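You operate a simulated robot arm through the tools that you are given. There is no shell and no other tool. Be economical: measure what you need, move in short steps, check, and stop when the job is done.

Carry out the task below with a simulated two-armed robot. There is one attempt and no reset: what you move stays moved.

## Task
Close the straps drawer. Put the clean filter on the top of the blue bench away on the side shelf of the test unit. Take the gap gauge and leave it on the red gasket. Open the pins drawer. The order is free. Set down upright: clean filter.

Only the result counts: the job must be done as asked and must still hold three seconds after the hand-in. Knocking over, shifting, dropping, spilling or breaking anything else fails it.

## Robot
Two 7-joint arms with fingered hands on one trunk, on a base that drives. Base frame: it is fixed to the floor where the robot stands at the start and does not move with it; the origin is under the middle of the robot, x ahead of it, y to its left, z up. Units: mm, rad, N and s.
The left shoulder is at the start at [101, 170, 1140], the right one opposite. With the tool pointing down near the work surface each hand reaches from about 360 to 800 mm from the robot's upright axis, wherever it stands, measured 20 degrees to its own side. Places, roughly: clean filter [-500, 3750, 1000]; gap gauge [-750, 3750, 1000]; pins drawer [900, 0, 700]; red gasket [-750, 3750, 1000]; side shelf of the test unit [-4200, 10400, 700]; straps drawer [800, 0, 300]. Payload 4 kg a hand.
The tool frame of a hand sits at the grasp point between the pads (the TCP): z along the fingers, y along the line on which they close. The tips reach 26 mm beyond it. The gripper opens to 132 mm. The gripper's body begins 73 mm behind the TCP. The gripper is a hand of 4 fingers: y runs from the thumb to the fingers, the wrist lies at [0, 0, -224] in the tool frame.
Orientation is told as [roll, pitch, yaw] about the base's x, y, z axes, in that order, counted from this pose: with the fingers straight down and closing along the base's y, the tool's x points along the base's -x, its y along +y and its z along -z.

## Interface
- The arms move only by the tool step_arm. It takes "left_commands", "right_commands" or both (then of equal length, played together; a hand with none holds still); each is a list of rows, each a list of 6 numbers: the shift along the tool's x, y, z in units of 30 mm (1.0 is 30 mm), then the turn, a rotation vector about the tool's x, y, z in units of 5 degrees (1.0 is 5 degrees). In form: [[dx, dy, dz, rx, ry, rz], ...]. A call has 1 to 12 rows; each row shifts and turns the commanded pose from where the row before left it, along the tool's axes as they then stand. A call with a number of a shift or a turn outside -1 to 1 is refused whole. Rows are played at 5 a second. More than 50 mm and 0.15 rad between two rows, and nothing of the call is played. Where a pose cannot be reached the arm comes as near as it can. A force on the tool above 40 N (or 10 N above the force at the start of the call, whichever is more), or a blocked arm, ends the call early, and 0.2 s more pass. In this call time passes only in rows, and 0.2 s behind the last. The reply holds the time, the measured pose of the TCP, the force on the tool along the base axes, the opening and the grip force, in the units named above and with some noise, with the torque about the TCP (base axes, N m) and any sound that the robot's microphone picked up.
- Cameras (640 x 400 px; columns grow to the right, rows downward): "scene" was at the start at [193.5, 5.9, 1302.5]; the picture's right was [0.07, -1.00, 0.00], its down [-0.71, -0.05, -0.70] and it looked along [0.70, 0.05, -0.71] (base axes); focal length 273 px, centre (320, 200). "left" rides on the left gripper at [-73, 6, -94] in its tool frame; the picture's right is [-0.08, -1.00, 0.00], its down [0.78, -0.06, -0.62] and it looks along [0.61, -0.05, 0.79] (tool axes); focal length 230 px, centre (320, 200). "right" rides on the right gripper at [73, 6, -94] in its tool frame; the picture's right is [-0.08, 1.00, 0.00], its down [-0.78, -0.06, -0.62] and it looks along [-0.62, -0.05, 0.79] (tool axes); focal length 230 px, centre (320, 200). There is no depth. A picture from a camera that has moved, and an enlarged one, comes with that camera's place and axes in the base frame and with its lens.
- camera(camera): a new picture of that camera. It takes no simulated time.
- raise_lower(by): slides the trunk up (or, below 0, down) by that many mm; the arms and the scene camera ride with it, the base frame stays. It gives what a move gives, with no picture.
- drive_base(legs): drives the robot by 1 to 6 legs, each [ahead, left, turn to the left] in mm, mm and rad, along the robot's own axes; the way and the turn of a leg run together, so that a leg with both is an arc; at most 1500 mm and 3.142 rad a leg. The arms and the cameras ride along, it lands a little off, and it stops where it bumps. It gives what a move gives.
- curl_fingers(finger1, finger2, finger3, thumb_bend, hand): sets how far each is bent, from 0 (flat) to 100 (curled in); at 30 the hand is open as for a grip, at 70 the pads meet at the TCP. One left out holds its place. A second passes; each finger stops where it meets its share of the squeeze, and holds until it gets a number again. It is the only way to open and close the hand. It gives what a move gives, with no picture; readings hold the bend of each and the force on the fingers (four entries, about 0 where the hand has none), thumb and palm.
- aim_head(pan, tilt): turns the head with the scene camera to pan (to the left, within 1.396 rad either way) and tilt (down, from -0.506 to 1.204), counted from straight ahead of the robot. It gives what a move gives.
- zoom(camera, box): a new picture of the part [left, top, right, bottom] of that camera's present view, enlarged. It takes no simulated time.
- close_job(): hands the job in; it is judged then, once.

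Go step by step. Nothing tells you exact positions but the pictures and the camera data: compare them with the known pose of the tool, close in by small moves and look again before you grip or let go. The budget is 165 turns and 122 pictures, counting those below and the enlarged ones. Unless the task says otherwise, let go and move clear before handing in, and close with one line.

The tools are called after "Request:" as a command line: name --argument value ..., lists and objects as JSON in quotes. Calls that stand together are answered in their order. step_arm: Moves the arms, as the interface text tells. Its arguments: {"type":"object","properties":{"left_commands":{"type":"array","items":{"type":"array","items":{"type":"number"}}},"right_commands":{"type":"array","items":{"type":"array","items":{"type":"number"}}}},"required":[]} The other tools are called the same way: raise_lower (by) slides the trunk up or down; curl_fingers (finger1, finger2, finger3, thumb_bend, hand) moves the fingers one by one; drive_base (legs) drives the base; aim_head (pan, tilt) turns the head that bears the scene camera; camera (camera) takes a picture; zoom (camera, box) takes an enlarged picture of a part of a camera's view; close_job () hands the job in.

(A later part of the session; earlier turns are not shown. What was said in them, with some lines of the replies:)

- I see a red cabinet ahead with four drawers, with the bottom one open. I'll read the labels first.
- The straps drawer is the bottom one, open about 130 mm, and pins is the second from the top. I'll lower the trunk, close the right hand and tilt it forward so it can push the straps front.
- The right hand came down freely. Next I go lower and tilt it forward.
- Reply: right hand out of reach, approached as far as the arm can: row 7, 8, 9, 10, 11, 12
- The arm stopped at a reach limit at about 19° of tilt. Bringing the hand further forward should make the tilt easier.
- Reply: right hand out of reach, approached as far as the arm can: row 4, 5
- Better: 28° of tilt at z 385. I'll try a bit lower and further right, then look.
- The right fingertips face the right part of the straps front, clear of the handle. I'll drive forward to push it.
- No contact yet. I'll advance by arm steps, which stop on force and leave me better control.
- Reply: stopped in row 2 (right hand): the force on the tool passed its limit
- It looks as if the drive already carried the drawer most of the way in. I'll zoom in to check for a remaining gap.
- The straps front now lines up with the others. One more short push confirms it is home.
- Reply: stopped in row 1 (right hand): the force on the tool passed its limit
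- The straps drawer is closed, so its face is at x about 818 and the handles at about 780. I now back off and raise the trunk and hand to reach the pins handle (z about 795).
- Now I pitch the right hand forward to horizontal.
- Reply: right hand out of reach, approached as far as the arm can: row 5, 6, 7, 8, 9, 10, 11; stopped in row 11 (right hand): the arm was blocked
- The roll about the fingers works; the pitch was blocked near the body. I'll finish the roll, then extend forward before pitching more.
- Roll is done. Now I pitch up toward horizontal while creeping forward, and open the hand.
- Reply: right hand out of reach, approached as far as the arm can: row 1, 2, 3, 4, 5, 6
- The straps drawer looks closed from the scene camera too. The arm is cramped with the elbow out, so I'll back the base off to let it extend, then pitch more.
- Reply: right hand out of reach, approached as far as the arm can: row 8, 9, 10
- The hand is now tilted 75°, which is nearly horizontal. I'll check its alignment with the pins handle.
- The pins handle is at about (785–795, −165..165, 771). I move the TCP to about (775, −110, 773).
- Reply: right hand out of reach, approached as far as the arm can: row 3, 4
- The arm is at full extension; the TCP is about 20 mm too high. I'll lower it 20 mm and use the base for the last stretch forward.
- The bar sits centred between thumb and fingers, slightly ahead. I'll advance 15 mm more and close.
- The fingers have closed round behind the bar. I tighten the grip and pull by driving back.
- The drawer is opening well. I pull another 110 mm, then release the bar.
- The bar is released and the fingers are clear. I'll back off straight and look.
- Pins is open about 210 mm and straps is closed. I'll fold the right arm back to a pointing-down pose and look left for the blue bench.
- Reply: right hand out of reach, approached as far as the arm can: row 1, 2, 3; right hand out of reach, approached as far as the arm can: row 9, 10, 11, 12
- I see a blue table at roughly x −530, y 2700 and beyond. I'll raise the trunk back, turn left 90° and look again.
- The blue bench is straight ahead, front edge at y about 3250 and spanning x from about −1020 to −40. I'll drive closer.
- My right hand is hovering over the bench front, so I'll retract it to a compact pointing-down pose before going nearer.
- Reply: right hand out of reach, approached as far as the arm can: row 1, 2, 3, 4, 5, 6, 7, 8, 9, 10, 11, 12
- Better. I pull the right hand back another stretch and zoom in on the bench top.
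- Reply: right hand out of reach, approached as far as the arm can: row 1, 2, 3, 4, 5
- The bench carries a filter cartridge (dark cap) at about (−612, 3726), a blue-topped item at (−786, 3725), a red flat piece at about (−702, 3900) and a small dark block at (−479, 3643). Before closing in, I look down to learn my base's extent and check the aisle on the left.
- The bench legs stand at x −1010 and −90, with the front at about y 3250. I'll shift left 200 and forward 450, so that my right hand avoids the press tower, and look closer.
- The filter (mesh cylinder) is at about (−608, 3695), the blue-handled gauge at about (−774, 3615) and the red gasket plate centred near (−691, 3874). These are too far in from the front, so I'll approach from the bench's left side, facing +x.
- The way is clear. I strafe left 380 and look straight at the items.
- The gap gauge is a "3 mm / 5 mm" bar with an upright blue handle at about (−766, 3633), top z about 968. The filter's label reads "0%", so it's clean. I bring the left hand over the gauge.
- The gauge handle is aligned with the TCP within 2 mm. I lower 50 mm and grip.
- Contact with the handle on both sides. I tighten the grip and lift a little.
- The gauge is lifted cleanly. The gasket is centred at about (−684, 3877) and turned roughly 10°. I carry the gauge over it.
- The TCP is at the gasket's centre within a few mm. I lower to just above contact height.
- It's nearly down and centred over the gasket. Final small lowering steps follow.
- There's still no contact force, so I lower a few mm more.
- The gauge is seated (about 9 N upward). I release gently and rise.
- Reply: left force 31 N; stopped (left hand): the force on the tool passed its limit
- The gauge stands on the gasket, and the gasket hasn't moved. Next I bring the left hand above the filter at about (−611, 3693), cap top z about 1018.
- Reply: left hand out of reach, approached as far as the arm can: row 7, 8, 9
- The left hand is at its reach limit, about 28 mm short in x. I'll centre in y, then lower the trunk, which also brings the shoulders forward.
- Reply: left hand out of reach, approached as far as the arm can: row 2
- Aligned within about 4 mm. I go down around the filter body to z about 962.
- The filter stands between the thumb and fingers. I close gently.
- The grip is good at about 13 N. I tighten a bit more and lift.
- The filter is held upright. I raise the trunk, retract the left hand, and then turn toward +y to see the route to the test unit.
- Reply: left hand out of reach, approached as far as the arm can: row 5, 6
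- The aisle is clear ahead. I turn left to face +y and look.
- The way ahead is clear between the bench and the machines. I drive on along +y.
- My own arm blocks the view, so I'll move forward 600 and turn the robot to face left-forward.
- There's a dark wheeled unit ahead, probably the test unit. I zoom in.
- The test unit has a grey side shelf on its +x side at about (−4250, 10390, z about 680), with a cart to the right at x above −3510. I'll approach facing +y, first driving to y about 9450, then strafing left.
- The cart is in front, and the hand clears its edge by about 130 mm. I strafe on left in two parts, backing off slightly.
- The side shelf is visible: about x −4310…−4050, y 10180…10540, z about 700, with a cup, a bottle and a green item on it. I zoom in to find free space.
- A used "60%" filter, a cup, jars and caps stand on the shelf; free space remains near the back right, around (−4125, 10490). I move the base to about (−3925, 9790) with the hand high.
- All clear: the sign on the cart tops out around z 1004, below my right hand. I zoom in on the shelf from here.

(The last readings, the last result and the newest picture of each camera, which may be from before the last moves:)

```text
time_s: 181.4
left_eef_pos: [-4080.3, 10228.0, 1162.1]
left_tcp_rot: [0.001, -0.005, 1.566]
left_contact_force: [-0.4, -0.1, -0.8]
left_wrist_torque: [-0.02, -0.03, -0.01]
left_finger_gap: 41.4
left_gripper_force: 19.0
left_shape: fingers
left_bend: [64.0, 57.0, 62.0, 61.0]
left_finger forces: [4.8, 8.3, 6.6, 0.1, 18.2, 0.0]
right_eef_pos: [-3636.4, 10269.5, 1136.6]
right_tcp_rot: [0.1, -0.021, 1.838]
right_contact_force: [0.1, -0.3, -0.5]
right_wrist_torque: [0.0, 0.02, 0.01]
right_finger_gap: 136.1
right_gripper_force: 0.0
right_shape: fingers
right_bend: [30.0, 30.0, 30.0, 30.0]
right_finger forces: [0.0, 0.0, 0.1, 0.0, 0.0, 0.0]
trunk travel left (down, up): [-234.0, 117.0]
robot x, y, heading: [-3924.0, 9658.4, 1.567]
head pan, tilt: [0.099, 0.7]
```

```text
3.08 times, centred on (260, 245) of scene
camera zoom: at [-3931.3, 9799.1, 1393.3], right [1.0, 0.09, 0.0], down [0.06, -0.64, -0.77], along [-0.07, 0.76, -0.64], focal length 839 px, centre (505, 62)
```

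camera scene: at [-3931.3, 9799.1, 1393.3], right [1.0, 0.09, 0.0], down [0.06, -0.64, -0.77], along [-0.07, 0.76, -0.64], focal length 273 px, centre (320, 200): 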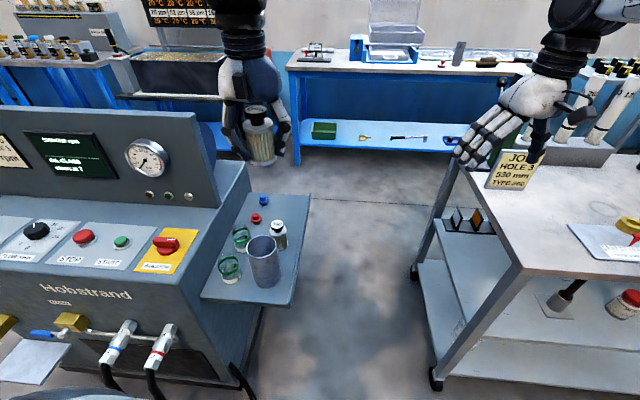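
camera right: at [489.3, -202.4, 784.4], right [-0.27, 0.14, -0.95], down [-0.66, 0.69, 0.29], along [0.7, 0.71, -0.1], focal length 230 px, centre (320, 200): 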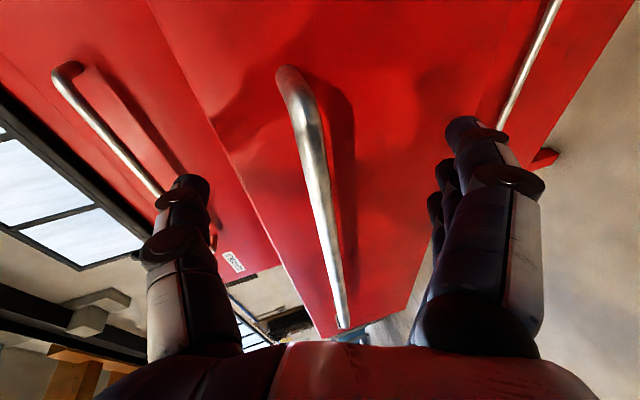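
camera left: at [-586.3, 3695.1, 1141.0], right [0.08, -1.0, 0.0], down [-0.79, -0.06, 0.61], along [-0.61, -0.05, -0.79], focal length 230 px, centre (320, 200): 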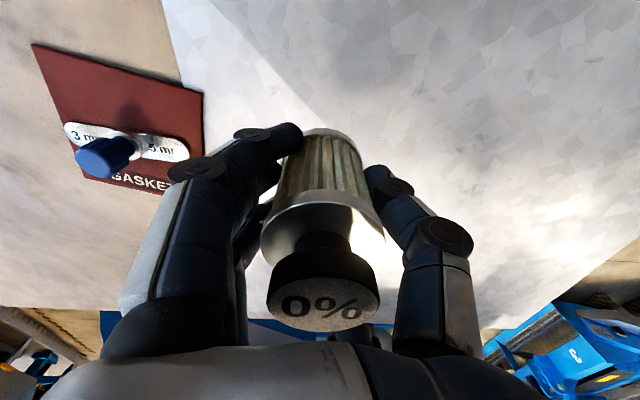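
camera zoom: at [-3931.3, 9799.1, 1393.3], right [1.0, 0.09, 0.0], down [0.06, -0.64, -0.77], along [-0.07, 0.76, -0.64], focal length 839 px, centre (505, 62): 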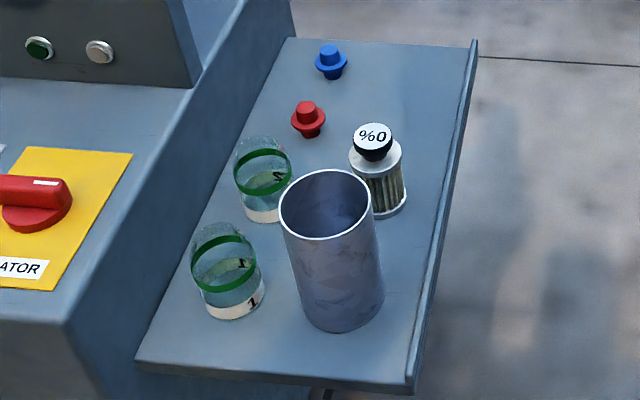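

The free spot is at about (−4125, 10520), well clear of the 60% filter, caps and the right lip. I drive 150 forward, lower the trunk and move the filter above that spot.

Request:
drive_base --legs '[[150, 0, 0]]'

Request:
raise_lower --by -150

Request:
step_arm --left_commands '[[-0.9, 0.3, 0, 0, 0, 0], [-0.9, 0.3, 0, 0, 0, 0], [-0.9, 0.3, 0, 0, 0, 0], [-0.9, 0.3, 0, 0, 0, 0], [-0.9, 0.3, 0, 0, 0, 0]]'

Request:
camera --camera "scene"

Request:
camera --camera "left"

```text
time_s: 182.8
left_eef_pos: [-4078.3, 10379.2, 1162.4]
left_tcp_rot: [-0.001, -0.005, 1.565]
left_contact_force: [0.0, 0.1, -0.9]
left_wrist_torque: [-0.02, -0.02, 0.01]
left_finger_gap: 41.2
left_gripper_force: 18.9
left_shape: fingers
left_bend: [64.0, 57.0, 62.0, 61.0]
left_finger forces: [4.8, 8.3, 6.7, 0.1, 18.3, 0.0]
right_eef_pos: [-3636.5, 10420.2, 1136.2]
right_tcp_rot: [0.1, -0.019, 1.835]
right_contact_force: [-0.3, 0.2, 0.3]
right_wrist_torque: [-0.01, -0.03, 0.02]
right_finger_gap: 136.1
right_gripper_force: 0.1
right_shape: fingers
right_bend: [30.0, 30.0, 30.0, 30.0]
right_finger forces: [0.0, 0.0, 0.0, 0.0, 0.0, 0.0]
trunk travel left (down, up): [-234.0, 117.0]
robot x, y, heading: [-3923.3, 9803.8, 1.569]
head pan, tilt: [0.099, 0.7]
```

```text
time_s: 184.5
left_eef_pos: [-4083.9, 10400.4, 937.0]
left_tcp_rot: [-0.028, 0.16, 1.582]
left_contact_force: [-0.3, -0.4, -1.7]
left_wrist_torque: [0.01, 0.02, -0.03]
left_finger_gap: 41.2
left_gripper_force: 19.4
left_shape: fingers
left_bend: [64.0, 58.0, 62.0, 61.0]
left_finger forces: [4.9, 8.3, 6.9, 0.0, 18.2, 0.1]
right_eef_pos: [-3636.7, 10418.0, 988.0]
right_tcp_rot: [0.097, -0.023, 1.835]
right_contact_force: [0.7, -0.6, 0.0]
right_wrist_torque: [0.03, 0.0, 0.0]
right_finger_gap: 136.4
right_gripper_force: 0.0
right_shape: fingers
right_bend: [30.0, 30.0, 30.0, 30.0]
right_finger forces: [0.0, 0.0, 0.0, 0.1, 0.1, 0.0]
trunk travel left (down, up): [-84.0, 267.0]
robot x, y, heading: [-3922.1, 9805.2, 1.565]
head pan, tilt: [0.099, 0.7]
```

```text
time_s: 185.7
left_eef_pos: [-4124.3, 10533.5, 915.1]
left_tcp_rot: [0.0, 0.157, 1.565]
left_contact_force: [0.9, -0.1, -1.5]
left_wrist_torque: [0.01, 0.0, 0.02]
left_finger_gap: 40.9
left_gripper_force: 19.0
left_shape: fingers
left_bend: [64.0, 58.0, 62.0, 61.0]
left_finger forces: [5.1, 8.4, 6.9, 0.0, 18.2, 0.0]
right_eef_pos: [-3635.7, 10419.4, 984.4]
right_tcp_rot: [0.1, -0.017, 1.836]
right_contact_force: [-1.3, 0.3, -0.1]
right_wrist_torque: [0.02, 0.04, -0.02]
right_finger_gap: 136.3
right_gripper_force: 0.1
right_shape: fingers
right_bend: [30.0, 30.0, 30.0, 30.0]
right_finger forces: [0.0, 0.0, 0.1, 0.0, 0.1, 0.1]
trunk travel left (down, up): [-84.0, 267.0]
robot x, y, heading: [-3923.3, 9812.0, 1.561]
head pan, tilt: [0.099, 0.7]
```

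```text
58 pictures are left
camera scene: at [-3929.7, 10077.3, 1231.0], right [1.0, 0.09, 0.0], down [0.06, -0.64, -0.76], along [-0.07, 0.76, -0.64], focal length 273 px, centre (320, 200)
```

scene: 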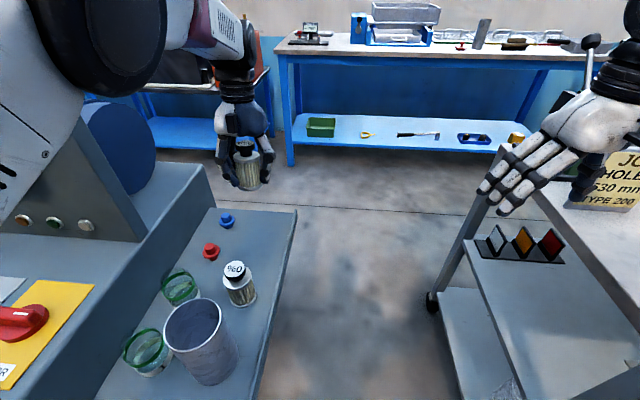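

```text
57 pictures are left
camera left: at [-4128.4, 10620.2, 995.4], right [1.0, 0.07, -0.01], down [0.06, -0.68, 0.73], along [0.04, -0.73, -0.68], focal length 230 px, centre (320, 200)
```

left: 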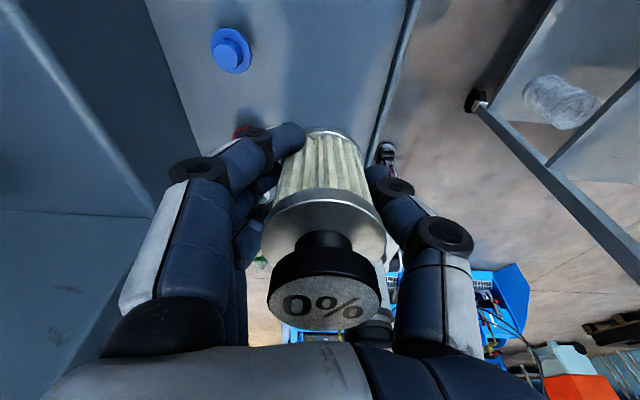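

The filter hangs above the target but tilted about 9°. I correct the tilt and begin descending.

Request:
step_arm --left_commands '[[0.2, 0, 0, 0, -0.9, 0], [0.2, 0, 0, 0, -0.9, 0], [0, 0, 0.8, 0, 0, 0], [0, 0, 0.8, 0, 0, 0]]'

Request:
camera --camera "left"

Request:
zoom --camera "scene" --box '[160, 110, 320, 310]'

```text
time_s: 186.7
left_eef_pos: [-4121.3, 10522.5, 868.5]
left_tcp_rot: [-0.001, 0.0, 1.567]
left_contact_force: [0.2, -0.7, -1.8]
left_wrist_torque: [-0.02, 0.02, 0.03]
left_finger_gap: 40.9
left_gripper_force: 19.3
left_shape: fingers
left_bend: [64.0, 58.0, 62.0, 61.0]
left_finger forces: [5.2, 8.3, 6.9, 0.1, 18.1, 0.1]
right_eef_pos: [-3636.6, 10419.5, 986.7]
right_tcp_rot: [0.099, -0.019, 1.837]
right_contact_force: [0.4, 0.1, 0.2]
right_wrist_torque: [0.02, 0.03, 0.04]
right_finger_gap: 136.2
right_gripper_force: 0.1
right_shape: fingers
right_bend: [30.0, 30.0, 30.0, 30.0]
right_finger forces: [0.0, 0.0, 0.1, 0.0, 0.0, 0.1]
trunk travel left (down, up): [-84.0, 267.0]
robot x, y, heading: [-3922.6, 9803.8, 1.563]
head pan, tilt: [0.099, 0.7]
```

```text
56 pictures are left
camera left: at [-4126.4, 10594.8, 961.1], right [1.0, 0.07, 0.0], down [0.06, -0.79, 0.62], along [0.04, -0.61, -0.79], focal length 230 px, centre (320, 200)
```

left: 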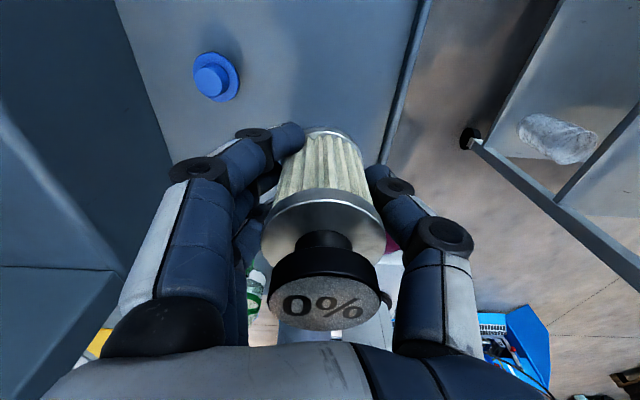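

```text
2.00 times, centred on (240, 210) of scene
camera zoom: at [-3929.4, 10076.8, 1231.2], right [1.0, 0.09, 0.0], down [0.06, -0.64, -0.76], along [-0.07, 0.76, -0.64], focal length 546 px, centre (480, 180)
```

zoom: 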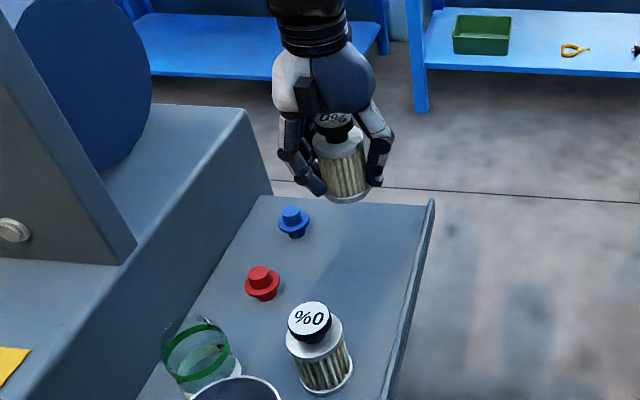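

The filter is upright again and the spot below is clear. I continue down.

Request:
step_arm --left_commands '[[0, 0, 0.8, 0, 0, 0], [0, 0, 0.8, 0, 0, 0], [0, 0, 0.8, 0, 0, 0], [0, 0, 0.6, 0, 0, 0]]'

Request:
zoom --camera "scene" --box '[160, 110, 320, 310]'

```text
time_s: 187.7
left_eef_pos: [-4122.1, 10524.1, 777.3]
left_tcp_rot: [-0.001, -0.003, 1.566]
left_contact_force: [0.0, 0.9, -1.2]
left_wrist_torque: [0.03, 0.03, -0.02]
left_finger_gap: 41.1
left_gripper_force: 19.3
left_shape: fingers
left_bend: [64.0, 58.0, 62.0, 61.0]
left_finger forces: [5.3, 8.4, 6.9, 0.0, 18.0, 0.0]
right_eef_pos: [-3635.5, 10420.0, 986.0]
right_tcp_rot: [0.1, -0.017, 1.835]
right_contact_force: [-1.0, 0.3, -0.6]
right_wrist_torque: [-0.01, 0.0, 0.01]
right_finger_gap: 136.1
right_gripper_force: 0.0
right_shape: fingers
right_bend: [30.0, 30.0, 30.0, 30.0]
right_finger forces: [0.0, 0.0, 0.0, 0.0, 0.0, 0.0]
trunk travel left (down, up): [-84.0, 267.0]
robot x, y, heading: [-3927.9, 9806.1, 1.564]
head pan, tilt: [0.099, 0.7]
```

```text
2.00 times, centred on (240, 210) of scene
camera zoom: at [-3929.4, 10076.8, 1231.3], right [1.0, 0.09, 0.0], down [0.06, -0.64, -0.76], along [-0.07, 0.76, -0.64], focal length 546 px, centre (480, 180)
```

zoom: 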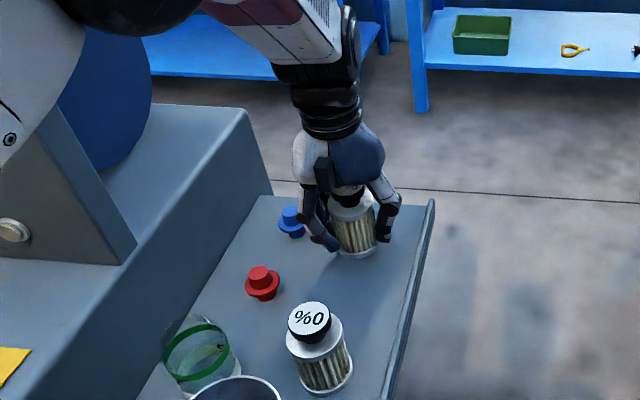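

The bottom of the filter is nearly at the shelf. I use small steps until contact.

Request:
step_arm --left_commands '[[0, 0, 0.4, 0, 0, 0], [0, 0, 0.3, 0, 0, 0], [0, 0, 0.15, 0, 0, 0]]'

Request:
zoom --camera "scene" --box '[190, 130, 310, 250]'

```text
time_s: 188.5
left_eef_pos: [-4123.4, 10524.6, 757.4]
left_tcp_rot: [0.002, -0.009, 1.564]
left_contact_force: [-0.7, -1.9, 16.6]
left_wrist_torque: [-0.07, -0.06, 0.01]
left_finger_gap: 40.8
left_gripper_force: 21.8
left_shape: fingers
left_bend: [65.0, 58.0, 63.0, 61.0]
left_finger forces: [5.6, 9.2, 8.7, 0.0, 20.0, 0.1]
right_eef_pos: [-3635.9, 10417.9, 988.8]
right_tcp_rot: [0.1, -0.025, 1.839]
right_contact_force: [0.0, 0.4, 0.2]
right_wrist_torque: [0.01, 0.02, -0.02]
right_finger_gap: 136.0
right_gripper_force: 0.1
right_shape: fingers
right_bend: [30.0, 30.0, 30.0, 30.0]
right_finger forces: [0.0, 0.1, 0.1, 0.1, 0.0, 0.0]
trunk travel left (down, up): [-84.0, 267.0]
robot x, y, heading: [-3925.2, 9808.3, 1.566]
head pan, tilt: [0.099, 0.7]
```

```text
3.33 times, centred on (250, 190) of scene
camera zoom: at [-3929.0, 10073.8, 1232.6], right [1.0, 0.09, 0.0], down [0.06, -0.64, -0.77], along [-0.07, 0.76, -0.64], focal length 909 px, centre (553, 233)
```

zoom: 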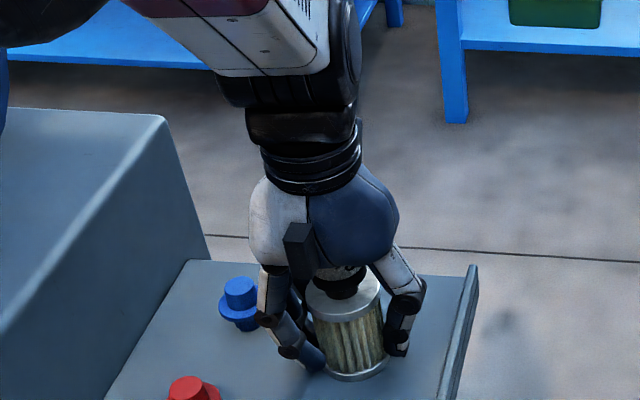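

Contact at 17 N. I ease up 3 mm and open the fingers gradually.

Request:
step_arm --left_commands '[[0, 0, -0.12, 0, 0, 0]]'

Request:
curl_fingers --hand "left" --finger1 57 --finger2 55 --finger3 57 --thumb_bend 56

Request:
zoom --camera "scene" --box '[190, 130, 310, 250]'

```text
time_s: 188.9
left_eef_pos: [-4122.2, 10524.8, 757.7]
left_tcp_rot: [0.002, -0.003, 1.565]
left_contact_force: [-1.0, 2.2, 12.8]
left_wrist_torque: [0.04, -0.03, 0.02]
left_finger_gap: 40.9
left_gripper_force: 22.1
left_shape: fingers
left_bend: [65.0, 58.0, 63.0, 61.0]
left_finger forces: [6.5, 9.3, 7.9, 0.0, 20.3, 0.0]
right_eef_pos: [-3635.4, 10418.4, 986.7]
right_tcp_rot: [0.1, -0.021, 1.836]
right_contact_force: [0.1, 1.0, 0.0]
right_wrist_torque: [0.01, 0.0, 0.02]
right_finger_gap: 136.3
right_gripper_force: 0.1
right_shape: fingers
right_bend: [30.0, 30.0, 30.0, 30.0]
right_finger forces: [0.0, 0.1, 0.0, 0.0, 0.0, 0.1]
trunk travel left (down, up): [-84.0, 267.0]
robot x, y, heading: [-3925.1, 9806.9, 1.561]
head pan, tilt: [0.099, 0.7]
```

```text
time_s: 189.9
left_eef_pos: [-4122.8, 10524.0, 756.3]
left_tcp_rot: [-0.001, 0.0, 1.567]
left_contact_force: [0.8, 0.6, 0.0]
left_wrist_torque: [0.02, 0.01, 0.01]
left_finger_gap: 52.4
left_gripper_force: 0.5
left_shape: fingers
left_bend: [56.0, 54.0, 56.0, 56.0]
left_finger forces: [0.0, 0.7, 0.0, 0.0, 0.7, 0.0]
right_eef_pos: [-3635.4, 10419.1, 985.8]
right_tcp_rot: [0.099, -0.02, 1.836]
right_contact_force: [1.0, 0.6, 0.2]
right_wrist_torque: [0.03, -0.02, 0.0]
right_finger_gap: 136.3
right_gripper_force: 0.2
right_shape: fingers
right_bend: [30.0, 30.0, 30.0, 30.0]
right_finger forces: [0.1, 0.0, 0.0, 0.0, 0.1, 0.1]
trunk travel left (down, up): [-84.0, 267.0]
robot x, y, heading: [-3922.9, 9809.2, 1.567]
head pan, tilt: [0.099, 0.7]
```

```text
3.33 times, centred on (250, 190) of scene
camera zoom: at [-3929.3, 10076.4, 1231.4], right [1.0, 0.09, 0.0], down [0.06, -0.64, -0.76], along [-0.07, 0.76, -0.64], focal length 909 px, centre (553, 233)
```

zoom: 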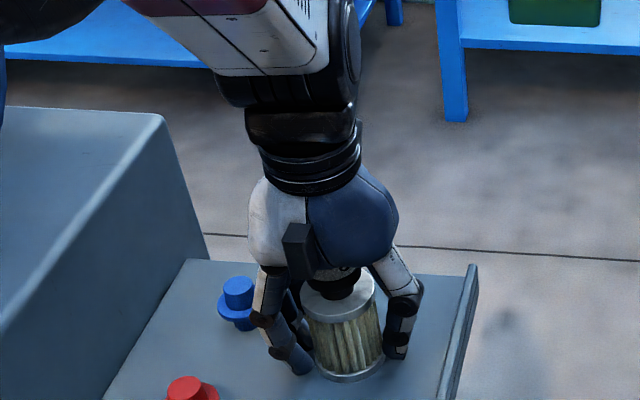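

The filter stands on its own. I open a little more, keeping clear of the blue cap, and rise.

Request:
curl_fingers --hand "left" --finger1 50 --finger2 50 --finger3 50 --thumb_bend 49

Request:
camera --camera "left"

Request:
zoom --camera "scene" --box '[190, 130, 310, 250]'

```text
time_s: 190.9
left_eef_pos: [-4122.0, 10524.0, 756.1]
left_tcp_rot: [0.001, -0.002, 1.564]
left_contact_force: [0.2, 0.8, 0.0]
left_wrist_torque: [-0.02, -0.03, -0.01]
left_finger_gap: 71.7
left_gripper_force: 0.0
left_shape: fingers
left_bend: [50.0, 50.0, 50.0, 49.0]
left_finger forces: [0.2, 0.0, 0.0, 0.1, 0.0, 0.0]
right_eef_pos: [-3636.7, 10419.1, 985.8]
right_tcp_rot: [0.099, -0.022, 1.837]
right_contact_force: [-0.1, 0.5, 0.5]
right_wrist_torque: [0.0, 0.02, 0.01]
right_finger_gap: 136.1
right_gripper_force: 0.1
right_shape: fingers
right_bend: [30.0, 30.0, 30.0, 30.0]
right_finger forces: [0.0, 0.0, 0.0, 0.0, 0.1, 0.1]
trunk travel left (down, up): [-84.0, 267.0]
robot x, y, heading: [-3923.3, 9804.4, 1.565]
head pan, tilt: [0.099, 0.7]
```

```text
51 pictures are left
camera left: at [-4127.7, 10595.9, 849.7], right [1.0, 0.07, 0.0], down [0.06, -0.79, 0.62], along [0.04, -0.61, -0.79], focal length 230 px, centre (320, 200)
```

left: 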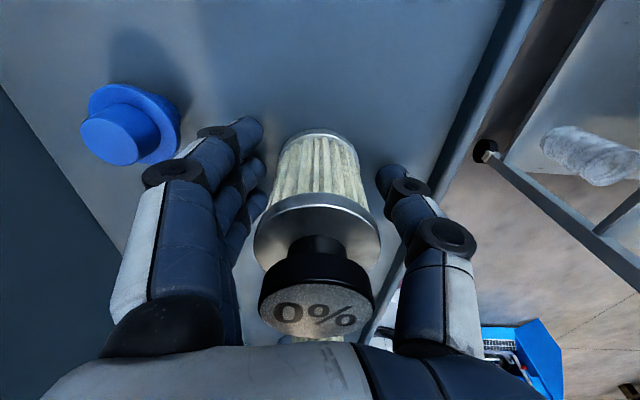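

```text
3.33 times, centred on (250, 190) of scene
camera zoom: at [-3929.3, 10076.3, 1231.4], right [1.0, 0.09, 0.0], down [0.06, -0.64, -0.76], along [-0.07, 0.76, -0.64], focal length 909 px, centre (553, 233)
```

zoom: 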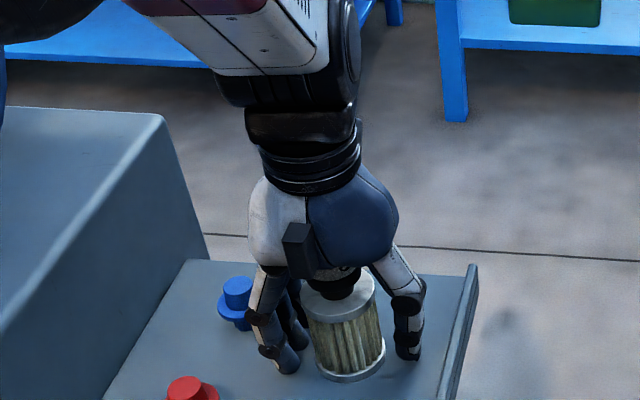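

The fingers are free of the filter on both sides. I rise straight up.

Request:
step_arm --left_commands '[[0, 0, -0.5, 0, 0, 0], [0, 0, -0.7, 0, 0, 0], [0, 0, -0.8, 0, 0, 0], [0, 0, -0.8, 0, 0, 0], [0, 0, -0.9, 0, 0, 0], [0, 0, -0.9, 0, 0, 0], [0, 0, -0.9, 0, 0, 0]]'

Request:
zoom --camera "scene" --box '[160, 110, 320, 310]'

```text
time_s: 192.5
left_eef_pos: [-4124.4, 10522.3, 920.7]
left_tcp_rot: [0.0, -0.003, 1.565]
left_contact_force: [-0.3, 0.6, 0.6]
left_wrist_torque: [0.03, -0.01, 0.05]
left_finger_gap: 71.2
left_gripper_force: 0.2
left_shape: fingers
left_bend: [50.0, 50.0, 50.0, 49.0]
left_finger forces: [0.0, 0.1, 0.0, 0.1, 0.0, 0.0]
right_eef_pos: [-3635.1, 10417.2, 986.9]
right_tcp_rot: [0.1, -0.02, 1.837]
right_contact_force: [-0.2, -0.1, -0.3]
right_wrist_torque: [0.01, 0.03, 0.0]
right_finger_gap: 136.2
right_gripper_force: 0.1
right_shape: fingers
right_bend: [30.0, 30.0, 30.0, 30.0]
right_finger forces: [0.0, 0.0, 0.0, 0.0, 0.0, 0.0]
trunk travel left (down, up): [-84.0, 267.0]
robot x, y, heading: [-3923.4, 9806.2, 1.564]
head pan, tilt: [0.099, 0.7]
```

```text
2.00 times, centred on (240, 210) of scene
camera zoom: at [-3929.3, 10075.8, 1231.6], right [1.0, 0.09, 0.0], down [0.06, -0.64, -0.77], along [-0.07, 0.76, -0.64], focal length 546 px, centre (480, 180)
```

zoom: 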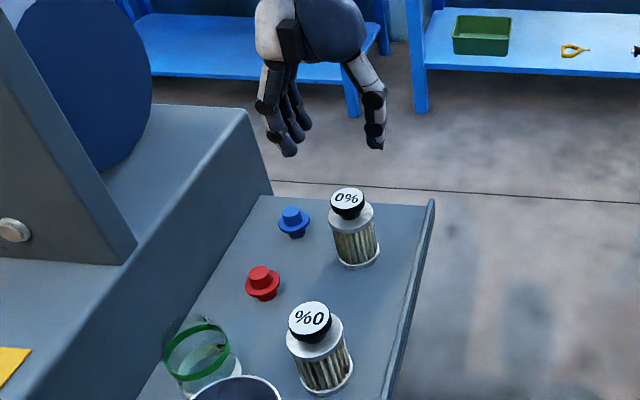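

The clean filter stands upright on the side shelf, untouched neighbours around it, and the hand is well clear. Straps is closed, pins is open and the gauge is on the gasket, so I hand in.

Request:
close_job

```text
The job is handed in.
```

The straps drawer is closed and the pins drawer is open about 210 mm. The gap gauge rests on the red gasket, and the clean filter stands upright on the test unit's side shelf. The job is handed in, with both hands empty and clear.
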